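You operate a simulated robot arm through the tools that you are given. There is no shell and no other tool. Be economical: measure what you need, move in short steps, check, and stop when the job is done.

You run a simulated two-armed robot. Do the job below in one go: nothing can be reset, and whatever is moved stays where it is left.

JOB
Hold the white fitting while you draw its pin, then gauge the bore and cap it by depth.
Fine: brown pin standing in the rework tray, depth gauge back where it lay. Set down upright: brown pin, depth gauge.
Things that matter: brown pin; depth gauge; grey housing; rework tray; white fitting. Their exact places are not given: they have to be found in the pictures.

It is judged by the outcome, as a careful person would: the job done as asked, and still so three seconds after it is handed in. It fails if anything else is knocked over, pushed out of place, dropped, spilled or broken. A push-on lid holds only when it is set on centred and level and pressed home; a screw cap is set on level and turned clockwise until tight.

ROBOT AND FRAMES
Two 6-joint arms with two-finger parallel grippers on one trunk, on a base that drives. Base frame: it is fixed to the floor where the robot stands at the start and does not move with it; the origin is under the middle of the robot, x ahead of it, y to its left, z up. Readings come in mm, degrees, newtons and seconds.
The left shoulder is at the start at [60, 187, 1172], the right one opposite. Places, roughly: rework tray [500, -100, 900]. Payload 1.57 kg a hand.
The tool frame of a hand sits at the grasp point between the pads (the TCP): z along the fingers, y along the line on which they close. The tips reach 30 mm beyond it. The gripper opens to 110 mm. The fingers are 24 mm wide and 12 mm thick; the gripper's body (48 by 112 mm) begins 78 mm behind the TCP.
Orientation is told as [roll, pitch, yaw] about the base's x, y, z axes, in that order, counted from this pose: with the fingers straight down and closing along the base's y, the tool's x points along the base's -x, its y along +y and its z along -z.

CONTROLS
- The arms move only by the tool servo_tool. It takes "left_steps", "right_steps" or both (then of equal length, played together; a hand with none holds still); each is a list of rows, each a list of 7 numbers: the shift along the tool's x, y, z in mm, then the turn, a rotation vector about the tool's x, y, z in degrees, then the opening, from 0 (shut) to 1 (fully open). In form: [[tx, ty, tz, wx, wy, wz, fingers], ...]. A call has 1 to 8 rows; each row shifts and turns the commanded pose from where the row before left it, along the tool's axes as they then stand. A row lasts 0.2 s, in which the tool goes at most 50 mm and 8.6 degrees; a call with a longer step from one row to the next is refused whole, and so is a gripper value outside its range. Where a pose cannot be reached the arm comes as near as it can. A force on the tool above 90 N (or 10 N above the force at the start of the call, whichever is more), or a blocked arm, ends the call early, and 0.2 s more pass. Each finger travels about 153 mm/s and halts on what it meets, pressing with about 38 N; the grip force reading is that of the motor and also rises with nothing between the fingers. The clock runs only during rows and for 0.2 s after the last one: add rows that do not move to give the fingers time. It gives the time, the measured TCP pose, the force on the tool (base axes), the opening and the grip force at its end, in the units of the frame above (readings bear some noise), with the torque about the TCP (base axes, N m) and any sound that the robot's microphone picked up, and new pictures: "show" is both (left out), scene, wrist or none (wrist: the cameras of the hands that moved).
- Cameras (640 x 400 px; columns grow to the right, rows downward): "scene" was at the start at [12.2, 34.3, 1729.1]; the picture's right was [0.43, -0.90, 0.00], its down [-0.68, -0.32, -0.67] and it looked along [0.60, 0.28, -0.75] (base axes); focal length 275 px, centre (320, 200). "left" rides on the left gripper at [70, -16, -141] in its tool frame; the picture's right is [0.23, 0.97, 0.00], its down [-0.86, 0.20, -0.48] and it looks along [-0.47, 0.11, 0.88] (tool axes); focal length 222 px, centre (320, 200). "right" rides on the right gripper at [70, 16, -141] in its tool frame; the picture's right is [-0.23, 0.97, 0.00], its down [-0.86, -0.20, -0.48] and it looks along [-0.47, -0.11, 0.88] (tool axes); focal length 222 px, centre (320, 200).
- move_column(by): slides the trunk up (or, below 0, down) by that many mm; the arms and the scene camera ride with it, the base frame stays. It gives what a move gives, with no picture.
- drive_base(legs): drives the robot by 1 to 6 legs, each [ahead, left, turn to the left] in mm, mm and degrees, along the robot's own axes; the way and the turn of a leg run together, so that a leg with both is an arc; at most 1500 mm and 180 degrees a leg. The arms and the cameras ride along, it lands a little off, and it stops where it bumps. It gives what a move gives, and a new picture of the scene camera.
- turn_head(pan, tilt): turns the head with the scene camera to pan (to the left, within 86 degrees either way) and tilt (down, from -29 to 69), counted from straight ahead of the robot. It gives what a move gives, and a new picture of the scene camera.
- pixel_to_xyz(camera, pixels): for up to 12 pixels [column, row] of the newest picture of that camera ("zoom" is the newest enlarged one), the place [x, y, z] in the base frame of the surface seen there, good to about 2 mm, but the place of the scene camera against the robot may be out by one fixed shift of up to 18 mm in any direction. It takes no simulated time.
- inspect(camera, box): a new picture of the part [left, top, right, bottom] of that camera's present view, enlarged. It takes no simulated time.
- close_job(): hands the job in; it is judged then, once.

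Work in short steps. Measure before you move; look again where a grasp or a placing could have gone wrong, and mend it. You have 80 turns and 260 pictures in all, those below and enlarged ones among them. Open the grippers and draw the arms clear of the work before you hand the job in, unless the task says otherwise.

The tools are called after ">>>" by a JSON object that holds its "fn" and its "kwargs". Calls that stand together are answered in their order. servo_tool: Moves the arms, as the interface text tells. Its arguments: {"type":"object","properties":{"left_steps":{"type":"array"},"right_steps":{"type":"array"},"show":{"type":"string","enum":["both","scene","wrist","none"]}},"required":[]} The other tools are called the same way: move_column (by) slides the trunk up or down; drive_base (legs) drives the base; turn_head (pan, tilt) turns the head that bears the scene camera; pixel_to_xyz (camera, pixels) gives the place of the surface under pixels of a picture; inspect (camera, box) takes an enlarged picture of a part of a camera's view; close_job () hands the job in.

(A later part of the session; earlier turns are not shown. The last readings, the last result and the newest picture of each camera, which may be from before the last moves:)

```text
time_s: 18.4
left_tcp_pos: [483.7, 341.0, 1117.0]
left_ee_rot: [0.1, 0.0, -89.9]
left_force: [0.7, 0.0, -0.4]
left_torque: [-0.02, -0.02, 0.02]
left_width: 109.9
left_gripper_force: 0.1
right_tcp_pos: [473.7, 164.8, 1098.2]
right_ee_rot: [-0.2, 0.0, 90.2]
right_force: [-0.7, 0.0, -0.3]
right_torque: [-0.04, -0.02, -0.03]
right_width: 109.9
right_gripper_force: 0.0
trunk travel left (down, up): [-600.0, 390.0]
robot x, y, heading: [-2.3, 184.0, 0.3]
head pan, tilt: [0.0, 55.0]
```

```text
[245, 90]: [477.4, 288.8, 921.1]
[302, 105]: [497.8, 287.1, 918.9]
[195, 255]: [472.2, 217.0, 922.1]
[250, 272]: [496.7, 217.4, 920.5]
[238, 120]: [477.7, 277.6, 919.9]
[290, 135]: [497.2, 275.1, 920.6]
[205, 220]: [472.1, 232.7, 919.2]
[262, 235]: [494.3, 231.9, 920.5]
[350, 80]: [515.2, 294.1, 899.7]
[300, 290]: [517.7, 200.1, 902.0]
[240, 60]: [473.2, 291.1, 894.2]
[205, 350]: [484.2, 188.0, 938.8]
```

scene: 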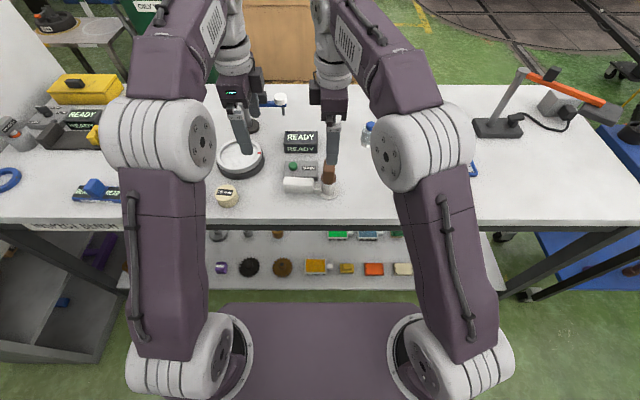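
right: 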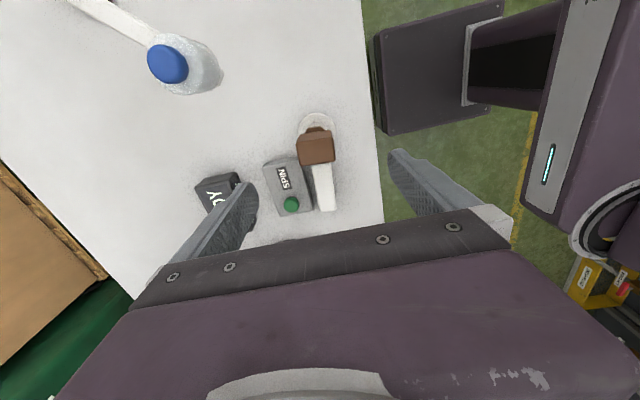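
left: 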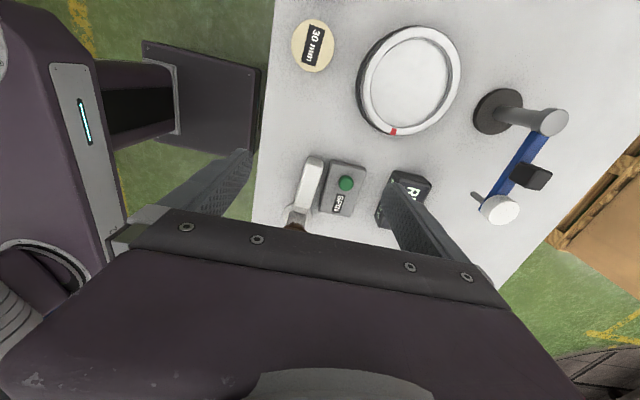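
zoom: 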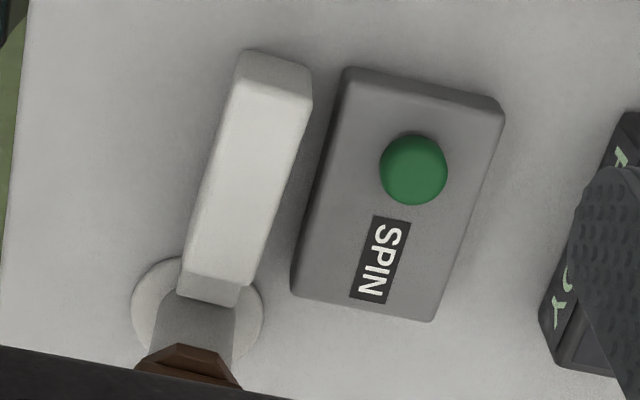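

Block is x 473–498 (centre 485.5), near zero yaw. I'll bring the left hand over it at y=262, half open, and lower to just above it.

>>> {"fn": "servo_tool", "kwargs": {"left_steps": [[-40, 1, 0, 0, 0, 0, 0.5], [-39, 1, 0, 0, 0, 0, 0.5], [0, 0, 40, 0, 0, 0, 0.5], [0, 0, 40, 0, 0, 0, 0.5], [0, 0, 40, 0, 0, 0, 0.5], [0, 0, 20, 0, 0, 0, 0.5], [0, 0, 0, 0, 0, 0, 0.5]], "show": "both"}}

```text
time_s: 20.0
left_tcp_pos: [487.1, 263.6, 977.1]
left_ee_rot: [0.0, -0.1, -89.9]
left_force: [-0.3, 0.6, 0.6]
left_torque: [-0.01, -0.03, 0.01]
left_width: 54.8
left_gripper_force: 0.1
right_tcp_pos: [474.1, 164.8, 1097.8]
right_ee_rot: [0.0, 0.0, 90.2]
right_force: [0.3, -0.6, 0.3]
right_torque: [0.01, -0.03, 0.01]
right_width: 110.0
right_gripper_force: 0.0
trunk travel left (down, up): [-600.0, 390.0]
robot x, y, heading: [-3.4, 184.4, 0.0]
head pan, tilt: [0.0, 55.0]
```

scene: 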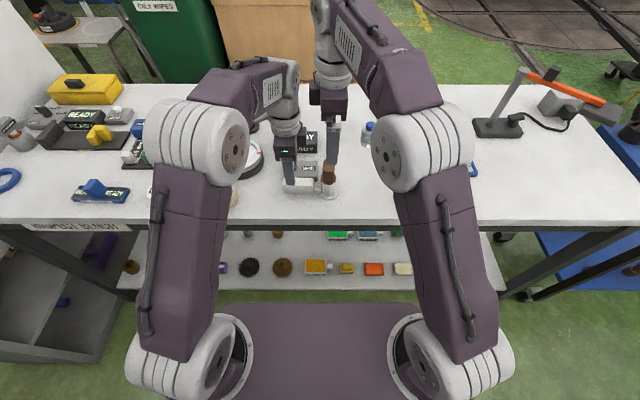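
left: 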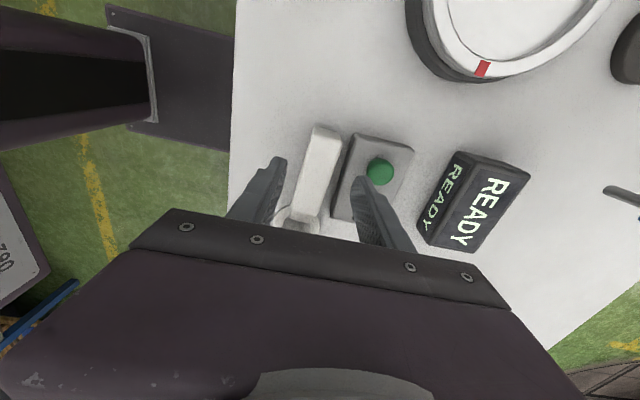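

Fingers straddle the block; I'll narrow to 0.4, lower to z=935 and close.

>>> {"fn": "servo_tool", "kwargs": {"left_steps": [[0, -1.5, 0, 0, 0, 0, 0.4], [0, 0, 21, 0, 0, 0, 0.4], [0, 0, 21, 0, 0, 0, 0.4], [0, 0, 0, 0, 0, 0, 0.4], [0, 0, 0, 0, 0, 0, 0], [0, 0, 0, 0, 0, 0, 0], [0, 0, 0, 0, 0, 0, 0]], "show": "wrist"}}

```text
time_s: 21.6
left_tcp_pos: [484.3, 264.3, 936.0]
left_ee_rot: [0.1, 0.0, -89.9]
left_force: [-1.1, -0.6, -0.5]
left_torque: [0.02, 0.04, -0.09]
left_width: 29.3
left_gripper_force: 37.7
right_tcp_pos: [475.5, 164.1, 1096.9]
right_ee_rot: [0.1, 0.0, 90.1]
right_force: [0.8, -0.2, -0.1]
right_torque: [-0.01, 0.02, 0.01]
right_width: 110.1
right_gripper_force: 0.0
trunk travel left (down, up): [-600.0, 390.0]
robot x, y, heading: [0.7, 189.9, 0.5]
head pan, tilt: [0.0, 55.0]
```

left: 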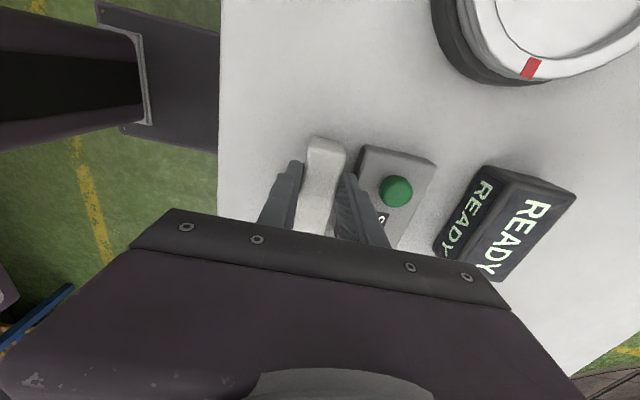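

Block is held at 29.3 mm wide. Now lower the right hand onto the pin head (x 477, y 165, TCP z≈980), partly open.

>>> {"fn": "servo_tool", "kwargs": {"right_steps": [[0, -2, 0, 0, 0, 0, 0.75], [0, 0, 40, 0, 0, 0, 0.75], [0, 0, 40, 0, 0, 0, 0.75], [0, 0, 18, 0, 0, 0, 0.75], [0, 0, 18, 0, 0, 0, 0.75], [0, 0, 0, 0, 0, 0, 0.75]], "show": "both"}}

```text
time_s: 23.0
left_tcp_pos: [484.1, 265.0, 935.0]
left_ee_rot: [-0.1, -0.1, -89.8]
left_force: [-0.8, -0.7, 0.6]
left_torque: [0.09, 0.01, -0.08]
left_width: 29.3
left_gripper_force: 38.1
right_tcp_pos: [474.3, 162.6, 981.1]
right_ee_rot: [0.0, 0.0, 90.2]
right_force: [-0.5, -0.4, 0.2]
right_torque: [0.0, -0.02, 0.02]
right_width: 82.4
right_gripper_force: 0.0
trunk travel left (down, up): [-600.0, 390.0]
robot x, y, heading: [1.4, 187.8, 0.4]
head pan, tilt: [0.0, 55.0]
```

scene: 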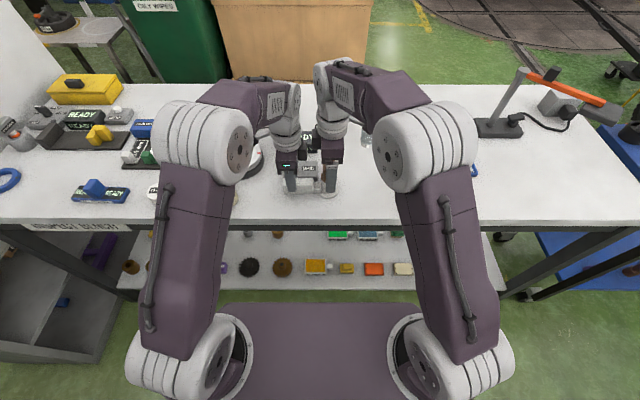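
right: 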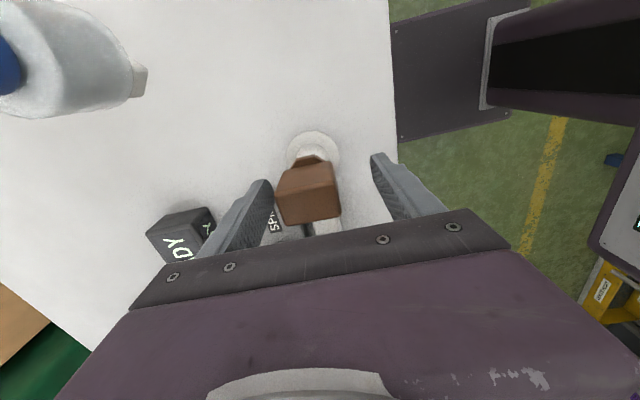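

>>> {"fn": "pixel_to_xyz", "kwargs": {"camera": "right", "pixels": [[281, 215], [337, 210], [310, 195], [310, 217], [310, 175], [300, 158], [320, 158], [340, 150], [290, 150], [313, 133]]}}

>>> {"fn": "inspect", "kwargs": {"camera": "right", "box": [240, 120, 400, 240]}}

```text
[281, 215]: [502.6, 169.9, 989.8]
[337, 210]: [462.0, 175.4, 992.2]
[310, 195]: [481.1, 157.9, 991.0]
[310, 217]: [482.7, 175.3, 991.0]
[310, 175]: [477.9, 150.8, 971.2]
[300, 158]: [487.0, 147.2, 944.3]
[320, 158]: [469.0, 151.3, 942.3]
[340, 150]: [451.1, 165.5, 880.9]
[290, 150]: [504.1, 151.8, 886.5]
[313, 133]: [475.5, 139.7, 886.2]
```

```text
3.33 times, centred on (320, 180) of right
```

zoom: 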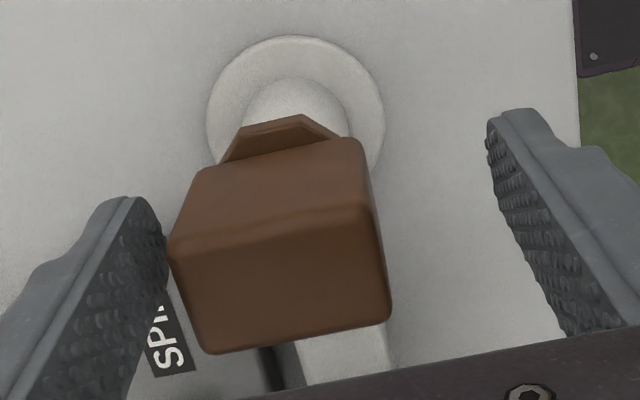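

The head spans x≈461–502, so I shift the right hand +5 in x and close on it.

>>> {"fn": "servo_tool", "kwargs": {"right_steps": [[-2, -5, 0, 0, 0, 0, 0.75], [0, 0, 0, 0, 0, 0, 0.5], [0, 0, 0, 0, 0, 0, 0], [0, 0, 0, 0, 0, 0, 0], [0, 0, 0, 0, 0, 0, 0]], "show": "wrist"}}

```text
time_s: 24.2
left_tcp_pos: [481.9, 264.4, 936.1]
left_ee_rot: [-0.2, 0.1, -89.8]
left_force: [-20.0, 0.9, 9.7]
left_torque: [-0.45, 0.14, -0.88]
left_width: 29.5
left_gripper_force: 38.1
right_tcp_pos: [480.6, 164.4, 981.0]
right_ee_rot: [-0.2, 0.0, 90.1]
right_force: [21.9, -2.2, -4.1]
right_torque: [-0.59, -1.05, -1.1]
right_width: 43.7
right_gripper_force: 37.7
trunk travel left (down, up): [-600.0, 390.0]
robot x, y, heading: [-1.1, 187.0, 0.2]
head pan, tilt: [0.0, 55.0]
```

right: 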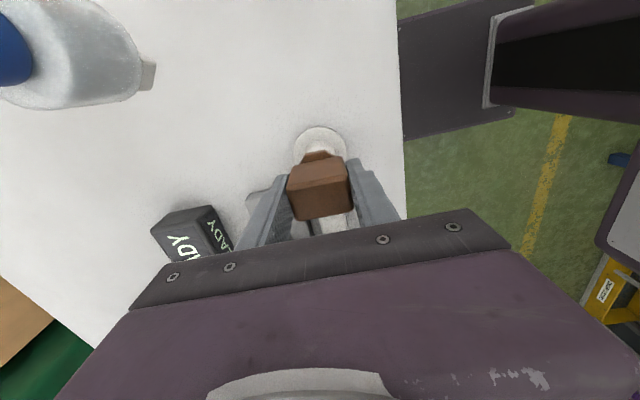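

A 22 N side load shows I'm slightly off in x; I'll ease the right hand +2 in x and recheck.

>>> {"fn": "servo_tool", "kwargs": {"right_steps": [[0, -1.5, 0, 0, 0, 0, 0], [0, 0, 0, 0, 0, 0, 0]], "show": "none"}}

```text
time_s: 24.8
left_tcp_pos: [483.1, 265.2, 936.1]
left_ee_rot: [-0.1, 0.0, -89.8]
left_force: [-13.8, 3.5, 0.3]
left_torque: [0.04, 0.3, -0.55]
left_width: 29.2
left_gripper_force: 37.8
right_tcp_pos: [481.8, 164.3, 982.5]
right_ee_rot: [0.0, 0.0, 90.2]
right_force: [12.8, -4.4, 2.5]
right_torque: [-0.49, -0.6, -0.87]
right_width: 43.8
right_gripper_force: 37.8
trunk travel left (down, up): [-600.0, 390.0]
robot x, y, heading: [0.7, 192.6, 0.4]
head pan, tilt: [0.0, 55.0]
```

>>> {"fn": "servo_tool", "kwargs": {"right_steps": [[0, -2, 0, 0, 0, 0, 0], [0, 0, 0, 0, 0, 0, 0]], "show": "none"}}

```text
time_s: 25.4
left_tcp_pos: [482.5, 266.5, 936.3]
left_ee_rot: [0.0, 0.1, -89.8]
left_force: [-3.4, 7.4, -10.4]
left_torque: [0.9, 0.13, -0.11]
left_width: 29.4
left_gripper_force: 37.6
right_tcp_pos: [483.9, 166.1, 980.9]
right_ee_rot: [0.0, 0.0, 90.2]
right_force: [1.6, -7.1, 15.0]
right_torque: [-0.22, 0.03, -0.25]
right_width: 43.7
right_gripper_force: 38.2
trunk travel left (down, up): [-600.0, 390.0]
robot x, y, heading: [1.6, 188.3, 0.2]
head pan, tilt: [0.0, 55.0]
```

Side load is gone. Now draw straight up in small steps while the left hand holds.

>>> {"fn": "servo_tool", "kwargs": {"right_steps": [[1, 0, -3, 0, 0, 0, 0], [0, 0, -4, 0, 0, 0, 0], [0, 0, -4, 0, 0, 0, 0], [0, 0, -4, 0, 0, 0, 0], [0, 0, -5, 0, 0, 0, 0], [0, 0, -5, 0, 0, 0, 0]], "show": "wrist"}}

```text
time_s: 26.8
left_tcp_pos: [483.7, 265.2, 936.8]
left_ee_rot: [0.1, 0.1, -89.7]
left_force: [0.8, -0.9, -0.7]
left_torque: [0.07, -0.03, -0.08]
left_width: 29.3
left_gripper_force: 38.3
right_tcp_pos: [483.3, 164.6, 1006.4]
right_ee_rot: [0.2, -0.1, 90.2]
right_force: [0.6, -0.1, -2.4]
right_torque: [0.01, -0.02, 0.01]
right_width: 43.9
right_gripper_force: 38.1
trunk travel left (down, up): [-600.0, 390.0]
robot x, y, heading: [1.2, 188.2, 0.3]
head pan, tilt: [0.0, 55.0]
```

right: 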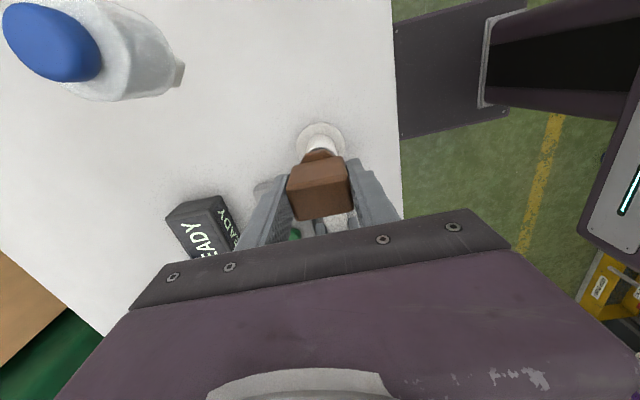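

The pin slid free easily (force gone). I keep raising, about 90 mm more, straight up.

>>> {"fn": "servo_tool", "kwargs": {"right_steps": [[0, 0, -15, 0, 0, 0, 0], [0, 0, -15, 0, 0, 0, 0], [0, 0, -20, 0, 0, 0, 0], [0, 0, -20, 0, 0, 0, 0], [0, 0, -20, 0, 0, 0, 0], [0, 0, 0, 0, 0, 0, 0]], "show": "both"}}

>>> {"fn": "inspect", "kwargs": {"camera": "right", "box": [250, 100, 410, 240]}}

>>> {"fn": "inspect", "kwargs": {"camera": "scene", "box": [270, 80, 370, 210]}}

```text
time_s: 28.2
left_tcp_pos: [483.7, 265.2, 936.3]
left_ee_rot: [0.0, 0.0, -89.7]
left_force: [0.0, 0.3, 0.2]
left_torque: [0.11, -0.07, 0.0]
left_width: 29.4
left_gripper_force: 38.2
right_tcp_pos: [484.5, 165.2, 1095.0]
right_ee_rot: [-0.1, 0.0, 90.3]
right_force: [0.4, -0.3, -1.6]
right_torque: [-0.03, 0.0, 0.0]
right_width: 44.0
right_gripper_force: 38.1
trunk travel left (down, up): [-600.0, 390.0]
robot x, y, heading: [1.4, 191.4, 0.4]
head pan, tilt: [0.0, 55.0]
```

scene: 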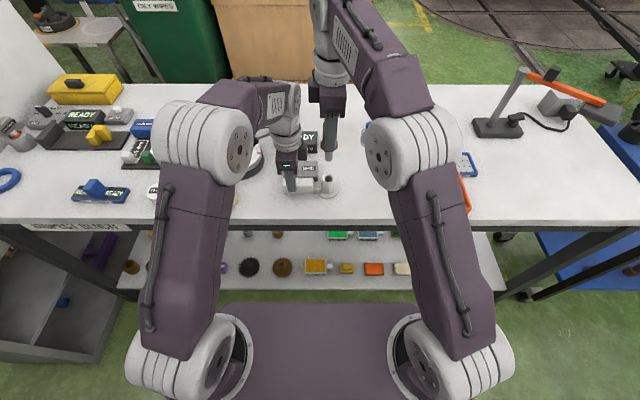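
right: 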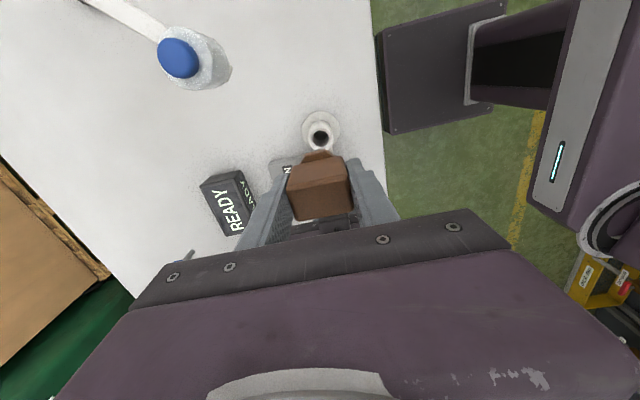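

```text
2.86 times, centred on (330, 170) of right
```

zoom: 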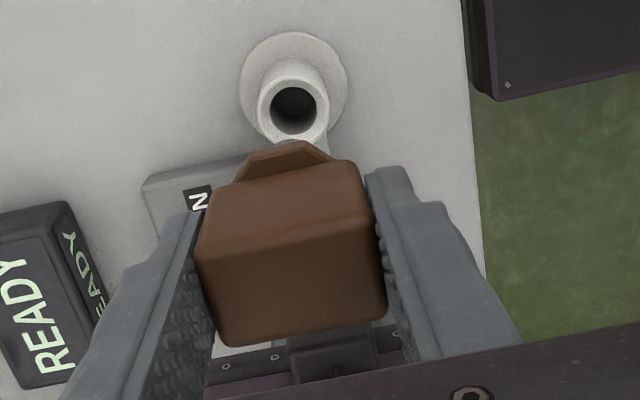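

```text
3.08 times, centred on (320, 145) of scene
```

zoom: 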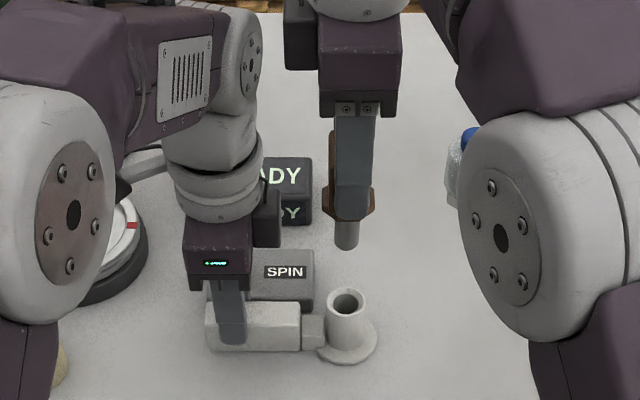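

The pin is out with a short grey shank, and the bore is open at scene-zoom (347,303). Measure shank tip and cylinder top.

>>> {"fn": "pixel_to_xyz", "kwargs": {"camera": "zoom", "pixels": [[347, 244], [347, 230], [346, 214], [346, 292], [346, 318], [330, 300], [364, 300], [346, 303], [350, 360]]}}

>>> {"fn": "pixel_to_xyz", "kwargs": {"camera": "right", "pixels": [[320, 138], [311, 138], [330, 138], [320, 130], [320, 146], [303, 130], [320, 113], [338, 130]]}}

```text
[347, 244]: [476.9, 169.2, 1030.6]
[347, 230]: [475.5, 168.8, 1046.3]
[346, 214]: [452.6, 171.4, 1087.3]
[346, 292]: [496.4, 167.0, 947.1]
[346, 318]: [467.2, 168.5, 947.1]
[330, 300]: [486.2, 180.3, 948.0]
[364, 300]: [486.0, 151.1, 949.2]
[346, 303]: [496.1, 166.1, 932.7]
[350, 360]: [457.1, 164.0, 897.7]
```

```text
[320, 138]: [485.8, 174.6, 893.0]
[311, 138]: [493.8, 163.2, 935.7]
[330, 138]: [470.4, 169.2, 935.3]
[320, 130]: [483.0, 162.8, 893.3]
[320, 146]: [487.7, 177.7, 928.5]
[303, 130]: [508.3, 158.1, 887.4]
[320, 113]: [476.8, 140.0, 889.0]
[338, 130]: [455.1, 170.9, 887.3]
```

Cylinder top is z=935, centred (482,166); shank bottom is about 79 below the right TCP. I carry the pin to over the tray (y≈-100) and let the left release and rise.

>>> {"fn": "servo_tool", "kwargs": {"left_steps": [[0, 0, 0, 0, 0, 0, 0.4], [0, 0, 0, 0, 0, 0, 0.4], [0, 0, -20, 0, 0, 0, 0.4], [0, 0, -40, 0, 0, 0, 0.4], [0, 0, -40, 0, 0, 0, 0.5], [0, 0, -40, 0, 0, 0, 0.5], [0, 0, -40, 0, 0, 0, 0.5], [0, 0, 0, 0, 0, 0, 0.5]], "right_steps": [[40, 0, -10, 0, 0, 0, 0], [40, 0, 0, 0, 0, 0, 0], [40, 0, 0, 0, 0, 0, 0], [40, 0, 0, 0, 0, 0, 0], [40, 0, 0, 0, 0, 0, 0], [40, 0, 0, 0, 0, 0, 0], [20, 0, 0, 0, 0, 0, 0], [0, 0, 0, 0, 0, 0, 0]], "show": "both"}}

```text
time_s: 30.0
left_tcp_pos: [481.7, 263.0, 1117.7]
left_ee_rot: [-0.1, 0.0, -89.7]
left_force: [-0.9, -0.1, -0.3]
left_torque: [-0.02, 0.0, 0.01]
left_width: 55.4
left_gripper_force: 0.0
right_tcp_pos: [485.5, -93.5, 1106.9]
right_ee_rot: [0.0, 0.0, 90.2]
right_force: [-0.4, 0.5, -1.4]
right_torque: [-0.04, -0.01, 0.0]
right_width: 43.7
right_gripper_force: 37.9
trunk travel left (down, up): [-600.0, 390.0]
robot x, y, heading: [-0.0, 185.0, -0.1]
head pan, tilt: [0.0, 55.0]
```

scene: 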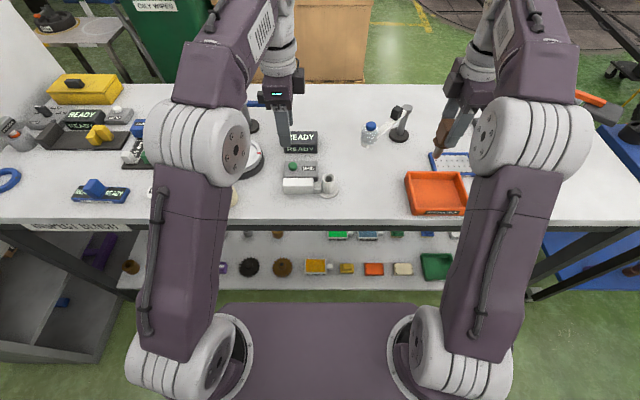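
right: 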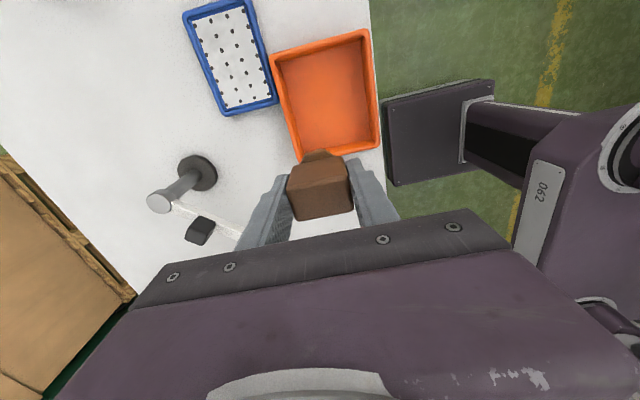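
left: 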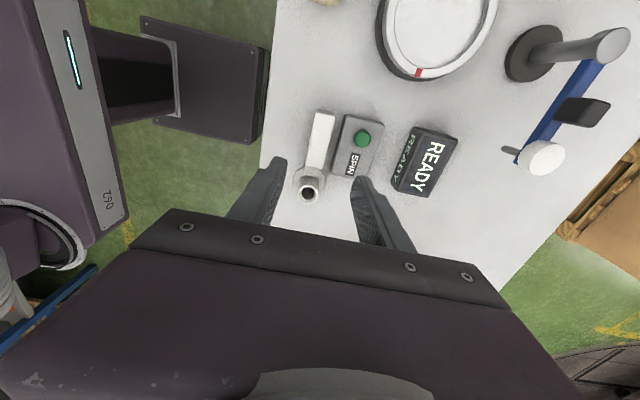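

>>> {"fn": "pixel_to_xyz", "kwargs": {"camera": "right", "pixels": [[282, 63], [366, 35], [372, 150], [325, 90], [330, 120], [320, 60], [310, 140], [300, 110], [350, 110], [280, 58]]}}

```text
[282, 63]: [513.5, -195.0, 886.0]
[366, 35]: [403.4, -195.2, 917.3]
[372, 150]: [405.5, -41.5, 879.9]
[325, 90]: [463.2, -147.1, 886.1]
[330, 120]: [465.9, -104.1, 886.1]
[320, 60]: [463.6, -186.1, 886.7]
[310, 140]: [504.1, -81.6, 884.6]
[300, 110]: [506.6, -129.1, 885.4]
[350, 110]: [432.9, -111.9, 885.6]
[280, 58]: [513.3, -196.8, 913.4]
```

Tray floor z≈886, rim 915, interior about x 410–510, y −195…−60. Move over (463,−125) and descend to about 8 mm above the floor.

>>> {"fn": "servo_tool", "kwargs": {"right_steps": [[31, 22, 0, 0, 0, 0, 0], [0, 0, 40, 0, 0, 0, 0], [0, 0, 40, 0, 0, 0, 0], [0, 0, 30, 0, 0, 0, 0], [0, 0, 18, 0, 0, 0, 0], [0, 0, 0, 0, 0, 0, 0]], "show": "both"}}

>>> {"fn": "inspect", "kwargs": {"camera": "scene", "box": [390, 130, 500, 220]}}

```text
time_s: 31.4
left_tcp_pos: [482.5, 262.8, 1116.4]
left_ee_rot: [0.0, 0.0, -89.8]
left_force: [-0.5, 0.3, 0.3]
left_torque: [-0.01, -0.05, -0.01]
left_width: 55.1
left_gripper_force: 0.2
right_tcp_pos: [463.0, -125.9, 976.4]
right_ee_rot: [0.0, 0.0, 90.2]
right_force: [0.1, -0.5, -2.9]
right_torque: [-0.01, 0.01, 0.02]
right_width: 43.7
right_gripper_force: 38.0
trunk travel left (down, up): [-600.0, 390.0]
robot x, y, heading: [3.6, 185.8, 0.2]
head pan, tilt: [0.0, 55.0]
```

scene: 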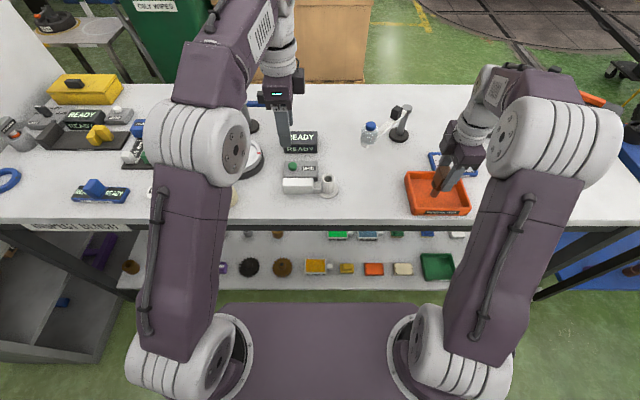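
right: 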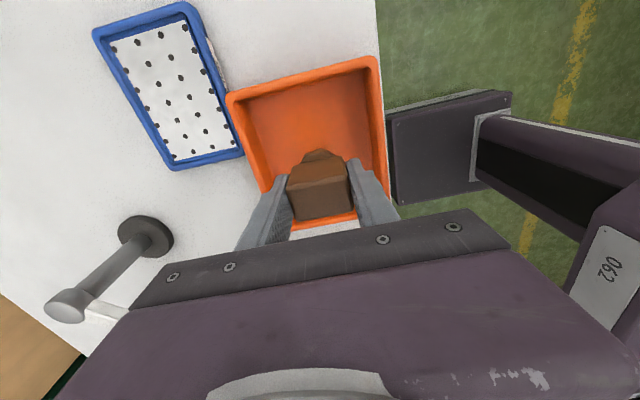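

```text
4.44 times, centred on (445, 175) of scene
```

zoom: 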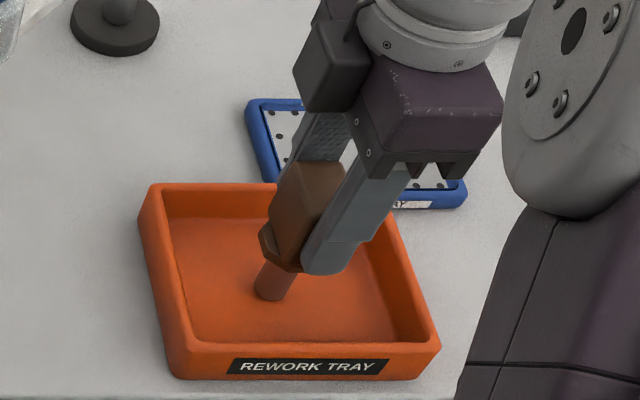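

Pin hangs just above the floor. Lower in 2 mm steps until contact shows.

>>> {"fn": "servo_tool", "kwargs": {"right_steps": [[0, 0, 2, 0, 0, 0, 0], [0, 0, 2, 0, 0, 0, 0], [0, 0, 2, 0, 0, 0, 0]], "show": "none"}}

>>> {"fn": "servo_tool", "kwargs": {"right_steps": [[0, 0, 1.5, 0, 0, 0, 0], [0, 0, 1.5, 0, 0, 0, 0], [0, 0, 0, 0, 0, 0, 0]], "show": "none"}}

```text
time_s: 32.2
left_tcp_pos: [479.7, 263.3, 1117.1]
left_ee_rot: [0.2, 0.0, -89.8]
left_force: [-0.1, -0.3, 1.1]
left_torque: [0.0, 0.02, -0.02]
left_width: 54.9
left_gripper_force: 0.0
right_tcp_pos: [463.1, -125.6, 975.3]
right_ee_rot: [-0.5, 0.2, 90.2]
right_force: [1.8, -4.6, 24.5]
right_torque: [-0.4, -0.04, 0.01]
right_width: 43.7
right_gripper_force: 37.9
trunk travel left (down, up): [-600.0, 390.0]
robot x, y, heading: [3.0, 191.1, 0.3]
head pan, tilt: [0.0, 55.0]
```

```text
time_s: 33.0
left_tcp_pos: [480.3, 264.7, 1117.0]
left_ee_rot: [0.1, -0.1, -89.7]
left_force: [0.0, -0.5, -1.7]
left_torque: [0.03, 0.02, -0.02]
left_width: 55.0
left_gripper_force: 0.0
right_tcp_pos: [461.3, -124.4, 970.7]
right_ee_rot: [-0.2, 0.2, 90.2]
right_force: [3.2, -0.7, 26.6]
right_torque: [0.03, -0.21, -0.02]
right_width: 44.0
right_gripper_force: 37.9
trunk travel left (down, up): [-600.0, 390.0]
robot x, y, heading: [-0.4, 187.3, 0.2]
head pan, tilt: [0.0, 55.0]
```

Contact at 26 N. I'll back off 3 mm to unload, open gently, and look.

>>> {"fn": "servo_tool", "kwargs": {"right_steps": [[0, 0, -2.5, 0, 0, 0, 0], [0, 0, 0, 0, 0, 0, 0]], "show": "none"}}

>>> {"fn": "servo_tool", "kwargs": {"right_steps": [[0, 0, 0, 0, 0, 0, 0.42], [0, 0, 0, 0, 0, 0, 0.5], [0, 0, 0, 0, 0, 0, 0.6], [0, 0, 0, 0, 0, 0, 0.6]], "show": "both"}}

>>> {"fn": "inspect", "kwargs": {"camera": "scene", "box": [390, 130, 500, 220]}}

```text
time_s: 33.6
left_tcp_pos: [481.7, 264.6, 1116.8]
left_ee_rot: [0.0, 0.0, -89.8]
left_force: [-0.4, 0.7, -0.7]
left_torque: [-0.01, 0.0, 0.01]
left_width: 54.8
left_gripper_force: 0.1
right_tcp_pos: [462.2, -124.7, 970.7]
right_ee_rot: [0.2, 0.0, 90.2]
right_force: [2.4, 3.5, 7.8]
right_torque: [0.31, -0.16, -0.04]
right_width: 43.7
right_gripper_force: 38.1
trunk travel left (down, up): [-600.0, 390.0]
robot x, y, heading: [2.4, 189.2, 0.2]
head pan, tilt: [0.0, 55.0]
```

```text
time_s: 34.6
left_tcp_pos: [481.0, 263.0, 1116.8]
left_ee_rot: [0.0, -0.1, -89.8]
left_force: [0.3, -1.0, 0.2]
left_torque: [-0.01, -0.01, 0.01]
left_width: 54.9
left_gripper_force: 0.0
right_tcp_pos: [462.5, -126.1, 972.3]
right_ee_rot: [0.0, 0.0, 90.1]
right_force: [-0.7, 0.6, -0.6]
right_torque: [-0.06, -0.05, -0.01]
right_width: 66.0
right_gripper_force: 0.0
trunk travel left (down, up): [-600.0, 390.0]
robot x, y, heading: [-3.9, 187.3, 0.3]
head pan, tilt: [0.0, 55.0]
```

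scene: 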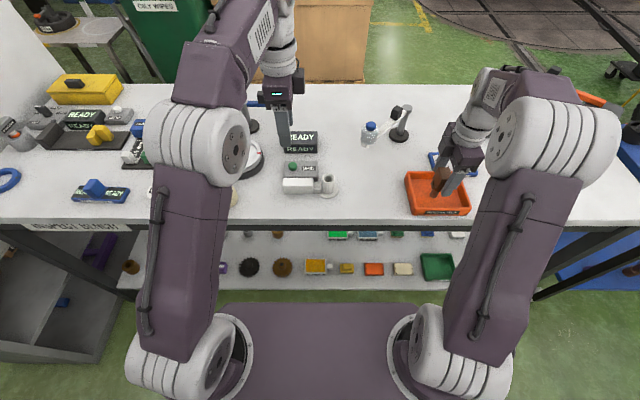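
right: 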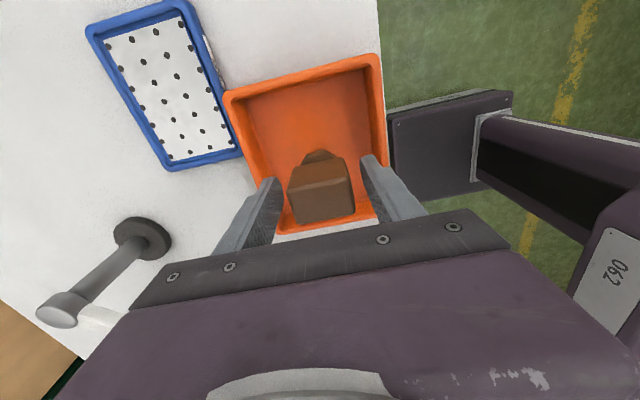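

```text
4.44 times, centred on (445, 175) of scene
```

zoom: 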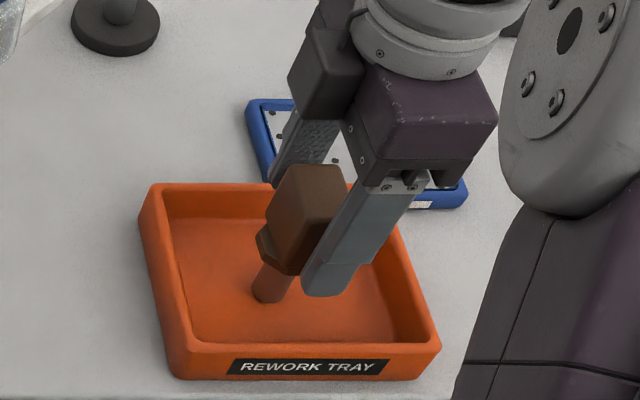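

The pin stands in the tray. I raise the right hand clear, then drive left so the left hand is over the depth gauge.

>>> {"fn": "servo_tool", "kwargs": {"right_steps": [[0, 0, -40, 0, 0, 0, 0.6], [0, 0, -40, 0, 0, 0, 0.6], [0, 0, -40, 0, 0, 0, 0.6], [0, 0, -40, 0, 0, 0, 0.6], [-20, 30, -10, 0, 0, 0, 0.6], [0, 0, 0, 0, 0, 0, 0.6]], "show": "none"}}

>>> {"fn": "drive_base", "kwargs": {"legs": [[0, 480, 0]]}}

>>> {"fn": "servo_tool", "kwargs": {"left_steps": [[0, 0, 0, 0, 0, 0, 0.5]], "show": "wrist"}}

```text
time_s: 36.0
left_tcp_pos: [483.2, 262.0, 1116.3]
left_ee_rot: [0.0, 0.0, -89.8]
left_force: [0.3, -0.1, 0.2]
left_torque: [0.04, 0.02, -0.01]
left_width: 55.0
left_gripper_force: 0.1
right_tcp_pos: [432.1, -106.7, 1142.4]
right_ee_rot: [0.1, -0.1, 90.1]
right_force: [-0.6, 0.4, 0.2]
right_torque: [-0.01, 0.02, -0.01]
right_width: 65.8
right_gripper_force: 0.1
trunk travel left (down, up): [-600.0, 390.0]
robot x, y, heading: [0.9, 186.7, 0.3]
head pan, tilt: [0.0, 55.0]
```

```text
time_s: 38.8
left_tcp_pos: [477.0, 751.7, 1117.0]
left_ee_rot: [0.0, 0.0, -89.2]
left_force: [-0.8, -0.4, 0.6]
left_torque: [0.0, 0.02, 0.02]
left_width: 55.3
left_gripper_force: 0.0
right_tcp_pos: [430.6, 383.1, 1142.3]
right_ee_rot: [0.0, 0.0, 90.5]
right_force: [-0.5, 0.1, 0.0]
right_torque: [-0.02, 0.01, 0.01]
right_width: 66.0
right_gripper_force: 0.0
trunk travel left (down, up): [-600.0, 390.0]
robot x, y, heading: [-5.3, 670.0, 0.6]
head pan, tilt: [0.0, 55.0]
```

scene: 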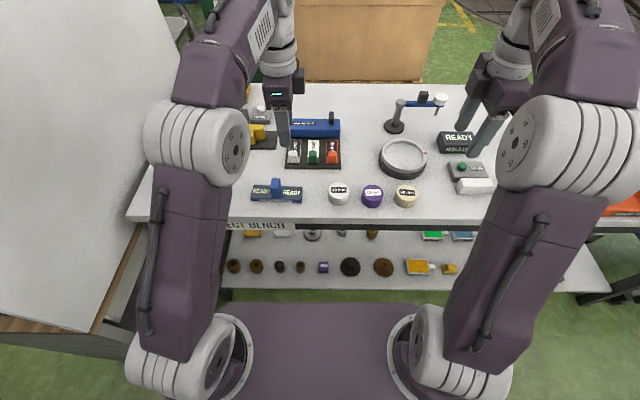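

```text
time_s: 39.2
left_tcp_pos: [477.2, 750.8, 1117.0]
left_ee_rot: [0.1, 0.1, -89.3]
left_force: [0.2, 0.0, 0.1]
left_torque: [0.04, 0.0, 0.0]
left_width: 55.0
left_gripper_force: 0.1
right_tcp_pos: [430.7, 382.3, 1142.1]
right_ee_rot: [0.0, -0.1, 90.7]
right_force: [0.3, -0.5, 0.6]
right_torque: [0.02, 0.01, -0.03]
right_width: 66.0
right_gripper_force: 0.0
trunk travel left (down, up): [-600.0, 390.0]
robot x, y, heading: [-2.4, 673.8, 0.6]
head pan, tilt: [0.0, 55.0]
```

left: 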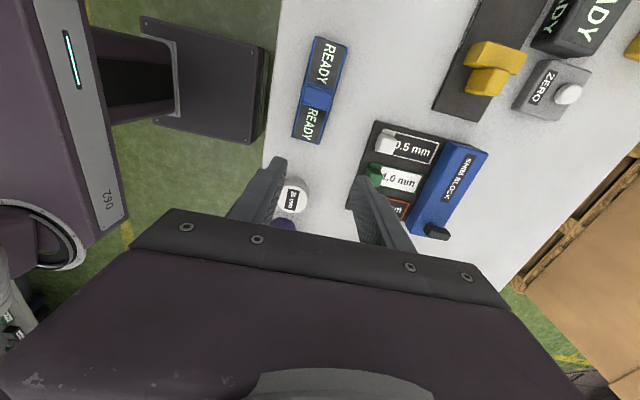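

>>> {"fn": "inspect", "kwargs": {"camera": "left", "box": [265, 20, 375, 160]}}

>>> {"fn": "inspect", "kwargs": {"camera": "scene", "box": [235, 165, 325, 225]}}

>>> {"fn": "pixel_to_xyz", "kwargs": {"camera": "left", "pixels": [[318, 40], [345, 48], [294, 133], [317, 141], [308, 82], [330, 88], [306, 103], [328, 108], [318, 96], [320, 84], [326, 65], [310, 122]]}}

```text
2.86 times, centred on (320, 90) of left
```

zoom: 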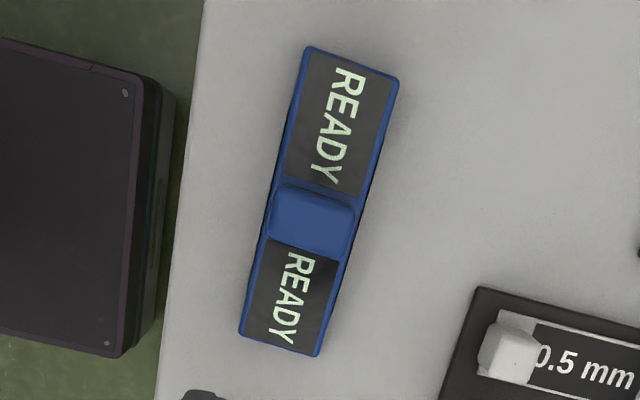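

```text
6.67 times, centred on (280, 195) of scene
```

zoom: 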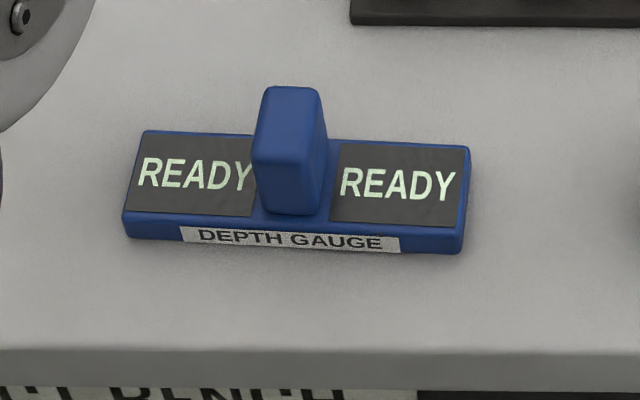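

```text
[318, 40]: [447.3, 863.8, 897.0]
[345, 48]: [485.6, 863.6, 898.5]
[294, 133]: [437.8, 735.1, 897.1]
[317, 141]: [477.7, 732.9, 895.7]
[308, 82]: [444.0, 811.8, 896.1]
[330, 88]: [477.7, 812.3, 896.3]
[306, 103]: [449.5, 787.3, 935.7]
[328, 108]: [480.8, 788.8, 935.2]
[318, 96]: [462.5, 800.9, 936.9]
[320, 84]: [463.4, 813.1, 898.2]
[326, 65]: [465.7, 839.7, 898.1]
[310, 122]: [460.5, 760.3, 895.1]
```

The gauge bar lies x 442–484, y 733–866, z 880–897, turned about −3.8°, with knob top z=936 around (462,799). I'll move over it, match the yaw, and descend partway.

>>> {"fn": "servo_tool", "kwargs": {"left_steps": [[24, -7, 0, 0, 0, 4.3, 0.6], [24, -7, 0, 0, 0, 0, 0.6], [0, 0, 40, 0, 0, 0, 0.6], [0, 0, 40, 0, 0, 0, 0.6], [0, 0, 40, 0, 0, 0, 0.6], [0, 0, 0, 0, 0, 0, 0.6]], "show": "wrist"}}

>>> {"fn": "inspect", "kwargs": {"camera": "left", "box": [240, 80, 400, 240]}}

```text
time_s: 40.6
left_tcp_pos: [463.3, 796.6, 996.1]
left_ee_rot: [0.0, 0.0, -93.7]
left_force: [0.2, 0.1, 0.5]
left_torque: [-0.02, -0.02, -0.02]
left_width: 65.9
left_gripper_force: 0.2
right_tcp_pos: [429.9, 382.7, 1142.9]
right_ee_rot: [0.0, 0.0, 90.6]
right_force: [-0.6, -0.6, -0.1]
right_torque: [0.02, 0.01, 0.0]
right_width: 66.0
right_gripper_force: 0.1
trunk travel left (down, up): [-600.0, 390.0]
robot x, y, heading: [1.7, 669.7, 0.7]
head pan, tilt: [0.0, 55.0]
```

left: 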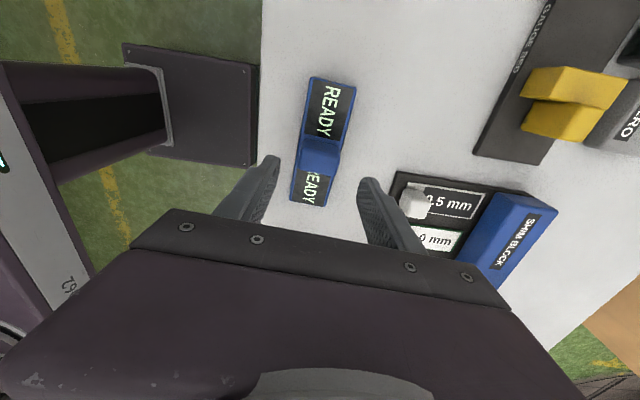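

```text
2.50 times, centred on (320, 160) of left
```

zoom: 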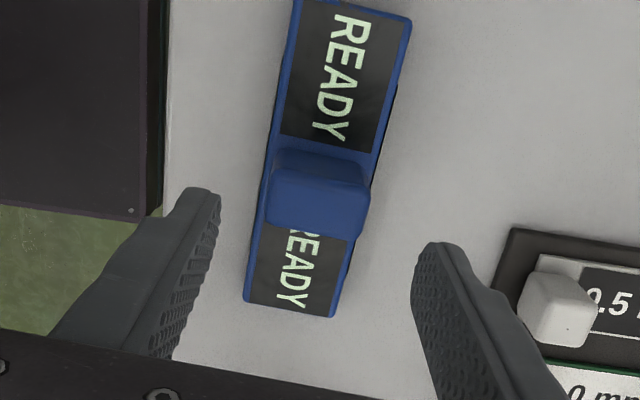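

>>> {"fn": "pixel_to_xyz", "kwargs": {"camera": "zoom", "pixels": [[275, 180], [362, 195], [272, 222], [358, 235], [318, 205], [320, 165], [318, 230], [290, 20], [400, 40], [250, 290], [330, 305], [320, 178]]}}

```text
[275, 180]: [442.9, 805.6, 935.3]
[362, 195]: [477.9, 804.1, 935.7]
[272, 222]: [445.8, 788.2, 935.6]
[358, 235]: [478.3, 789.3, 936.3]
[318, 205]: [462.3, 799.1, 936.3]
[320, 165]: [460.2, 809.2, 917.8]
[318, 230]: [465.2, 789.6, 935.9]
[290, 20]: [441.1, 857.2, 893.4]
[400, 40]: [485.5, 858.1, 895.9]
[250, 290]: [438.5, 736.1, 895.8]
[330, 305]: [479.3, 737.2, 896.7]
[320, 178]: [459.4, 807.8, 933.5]
```

Knob centre is (461.5,798). Fine adjust, lower to TCP z=934 and close.

>>> {"fn": "servo_tool", "kwargs": {"left_steps": [[1.5, -2, 0, 0, 0, 0, 0.6], [0, 0, 31, 0, 0, 0, 0.6], [0, 0, 31, 0, 0, 0, 0.6], [0, 0, 0, 0, 0, 0, 0.6], [0, 0, 0, 0, 0, 0, 0.3], [0, 0, 0, 0, 0, 0, 0], [0, 0, 0, 0, 0, 0, 0]], "show": "wrist"}}

```text
time_s: 42.2
left_tcp_pos: [464.5, 797.9, 933.0]
left_ee_rot: [0.0, 0.0, -93.7]
left_force: [0.1, -0.1, -0.1]
left_torque: [0.0, -0.01, 0.01]
left_width: 39.4
left_gripper_force: 38.3
right_tcp_pos: [431.2, 382.4, 1141.7]
right_ee_rot: [0.0, 0.0, 90.6]
right_force: [-0.2, 0.4, -0.7]
right_torque: [0.0, 0.0, -0.01]
right_width: 65.9
right_gripper_force: 0.0
trunk travel left (down, up): [-600.0, 390.0]
robot x, y, heading: [-1.4, 673.6, 0.4]
head pan, tilt: [0.0, 55.0]
```

left: 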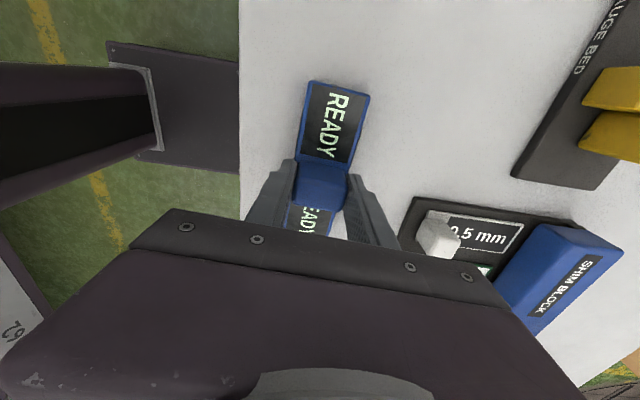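

Gripped at TCP (463,798,933), yaw −93.7 — I note that as its home. Lift it and drive right to the fitting.

>>> {"fn": "servo_tool", "kwargs": {"left_steps": [[0, 0, -20, 0, 0, 0, 0], [0, 0, -40, 0, 0, 0, 0], [0, 0, -40, 0, 0, 0, 0], [0, 0, -40, 0, 0, 0, 0], [0, 0, -20, 0, 0, 0, 0], [0, 0, 0, 0, 0, 0, 0]], "show": "wrist"}}

>>> {"fn": "drive_base", "kwargs": {"legs": [[0, -600, 0]]}}

>>> {"fn": "servo_tool", "kwargs": {"left_steps": [[0, 0, 0, 0, 0, 0, 0]], "show": "wrist"}}

```text
time_s: 43.6
left_tcp_pos: [463.6, 802.3, 1094.6]
left_ee_rot: [0.0, 0.0, -93.6]
left_force: [0.0, 0.2, -0.8]
left_torque: [0.0, 0.0, -0.04]
left_width: 39.6
left_gripper_force: 38.3
right_tcp_pos: [431.5, 382.7, 1143.7]
right_ee_rot: [0.0, 0.0, 90.6]
right_force: [-0.1, -0.6, -0.3]
right_torque: [-0.02, -0.01, -0.04]
right_width: 65.9
right_gripper_force: 0.0
trunk travel left (down, up): [-600.0, 390.0]
robot x, y, heading: [-6.0, 673.2, 0.6]
head pan, tilt: [0.0, 55.0]
```

left: 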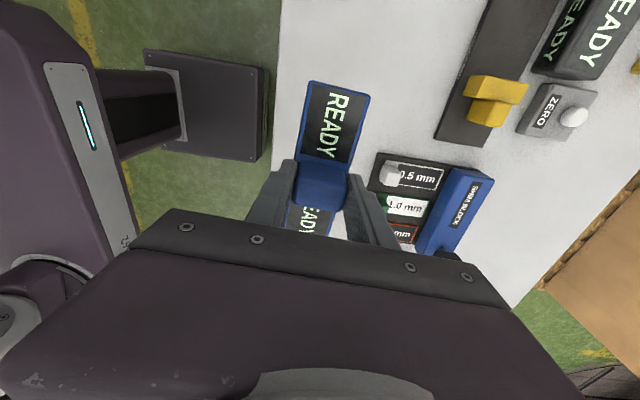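

```text
time_s: 47.0
left_tcp_pos: [469.6, 208.4, 1094.2]
left_ee_rot: [0.0, 0.0, -93.7]
left_force: [-0.2, -0.8, -1.5]
left_torque: [-0.03, 0.01, 0.0]
left_width: 39.1
left_gripper_force: 38.2
right_tcp_pos: [436.6, -209.7, 1144.0]
right_ee_rot: [0.0, -0.1, 90.5]
right_force: [-0.3, -0.5, 0.6]
right_torque: [0.01, -0.02, -0.03]
right_width: 66.0
right_gripper_force: 0.1
trunk travel left (down, up): [-600.0, 390.0]
robot x, y, heading: [4.1, 81.5, 0.4]
head pan, tilt: [0.0, 55.0]
```

scene: 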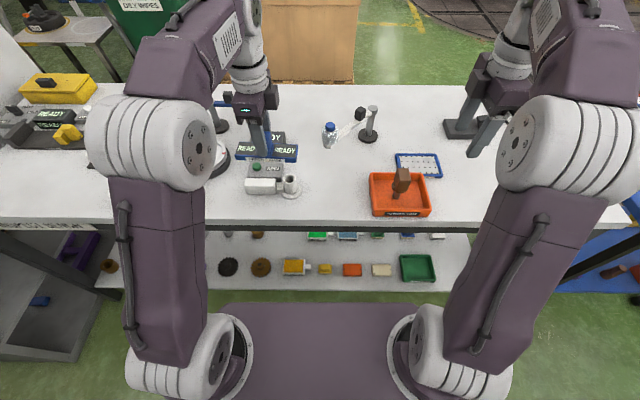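

```text
time_s: 47.4
left_tcp_pos: [469.5, 210.1, 1094.4]
left_ee_rot: [0.0, 0.0, -93.7]
left_force: [-0.2, -0.6, -1.7]
left_torque: [0.0, 0.0, 0.03]
left_width: 39.6
left_gripper_force: 37.9
right_tcp_pos: [436.7, -209.7, 1142.8]
right_ee_rot: [0.1, 0.0, 90.5]
right_force: [-0.2, 1.2, 0.7]
right_torque: [-0.01, 0.0, -0.02]
right_width: 65.7
right_gripper_force: 0.0
trunk travel left (down, up): [-600.0, 390.0]
robot x, y, heading: [2.0, 82.5, 0.4]
head pan, tilt: [0.0, 55.0]
```

left: 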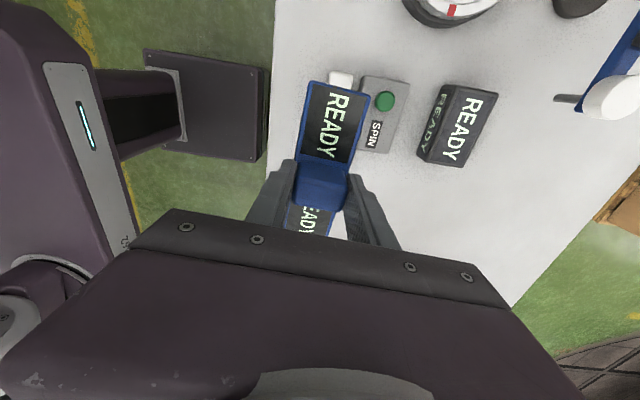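

Pin still stands at scene (402,183). I'll zoom on the gauge in hand and the bore from the scene camera.

>>> {"fn": "inspect", "kwargs": {"camera": "scene", "box": [225, 100, 325, 205]}}

```text
3.81 times, centred on (275, 152) of scene
```

zoom: 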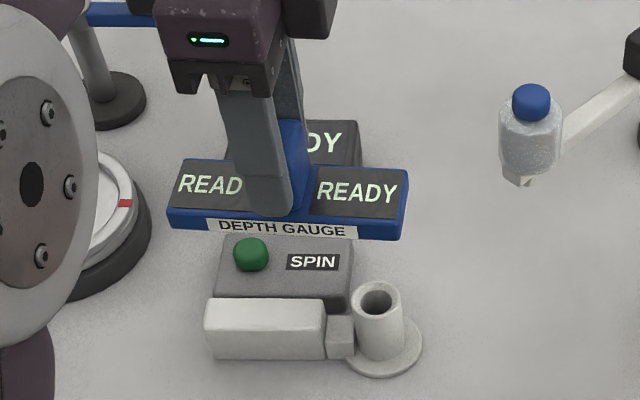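

>>> {"fn": "pixel_to_xyz", "kwargs": {"camera": "zoom", "pixels": [[376, 287], [376, 316], [355, 301], [398, 301], [376, 302], [380, 285], [384, 320], [345, 195], [400, 180], [320, 172]]}}

```text
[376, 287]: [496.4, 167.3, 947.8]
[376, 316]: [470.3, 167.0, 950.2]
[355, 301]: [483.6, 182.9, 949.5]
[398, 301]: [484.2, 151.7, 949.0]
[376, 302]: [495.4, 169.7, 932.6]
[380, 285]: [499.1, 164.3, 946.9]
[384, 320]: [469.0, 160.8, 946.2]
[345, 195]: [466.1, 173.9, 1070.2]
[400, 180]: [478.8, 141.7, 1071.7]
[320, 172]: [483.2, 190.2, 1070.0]
```

Bore centre ≈ (483.5,166.5), top 935; gauge underside is TCP−53. Move over it and descend to TCP≈1000.

>>> {"fn": "servo_tool", "kwargs": {"left_steps": [[-42, 16, 0, 0, 0, 0, 0], [0, 0, 40, 0, 0, 0, 0], [0, 0, 40, 0, 0, 0, 0], [0, 0, 14, 0, 0, 0, 0], [0, 0, 0, 0, 0, 0, 0]], "show": "both"}}

>>> {"fn": "inspect", "kwargs": {"camera": "scene", "box": [225, 120, 345, 205]}}

```text
time_s: 48.6
left_tcp_pos: [481.2, 166.3, 1000.5]
left_ee_rot: [-0.1, 0.0, -93.7]
left_force: [-0.2, -0.3, -1.6]
left_torque: [-0.04, 0.0, 0.0]
left_width: 39.4
left_gripper_force: 38.1
right_tcp_pos: [435.8, -210.5, 1143.1]
right_ee_rot: [0.0, 0.1, 90.6]
right_force: [-0.3, 0.4, 1.0]
right_torque: [0.0, -0.01, -0.01]
right_width: 65.9
right_gripper_force: 0.1
trunk travel left (down, up): [-600.0, 390.0]
robot x, y, heading: [0.8, 81.9, 0.4]
head pan, tilt: [0.0, 55.0]
```

scene: 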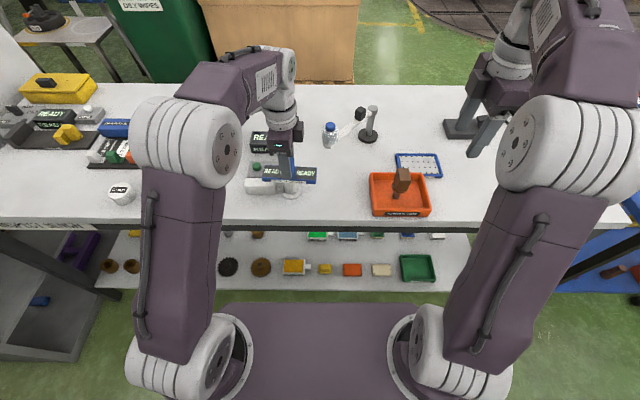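
left: 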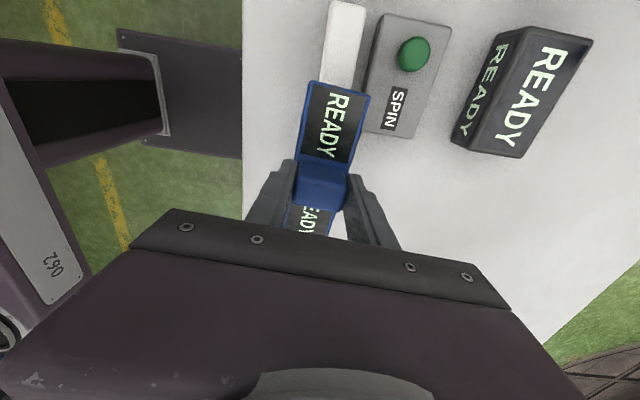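

```text
4.71 times, centred on (285, 162) of scene
```

zoom: 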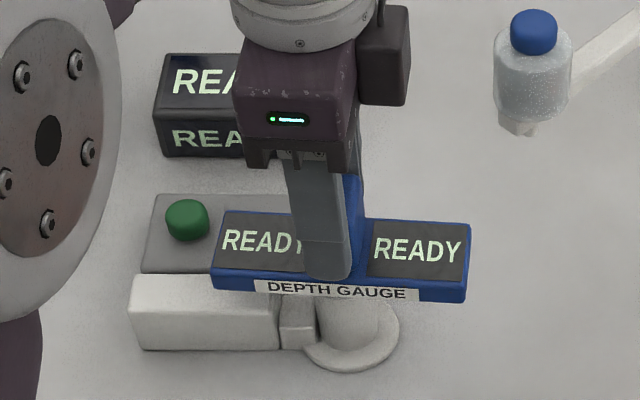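

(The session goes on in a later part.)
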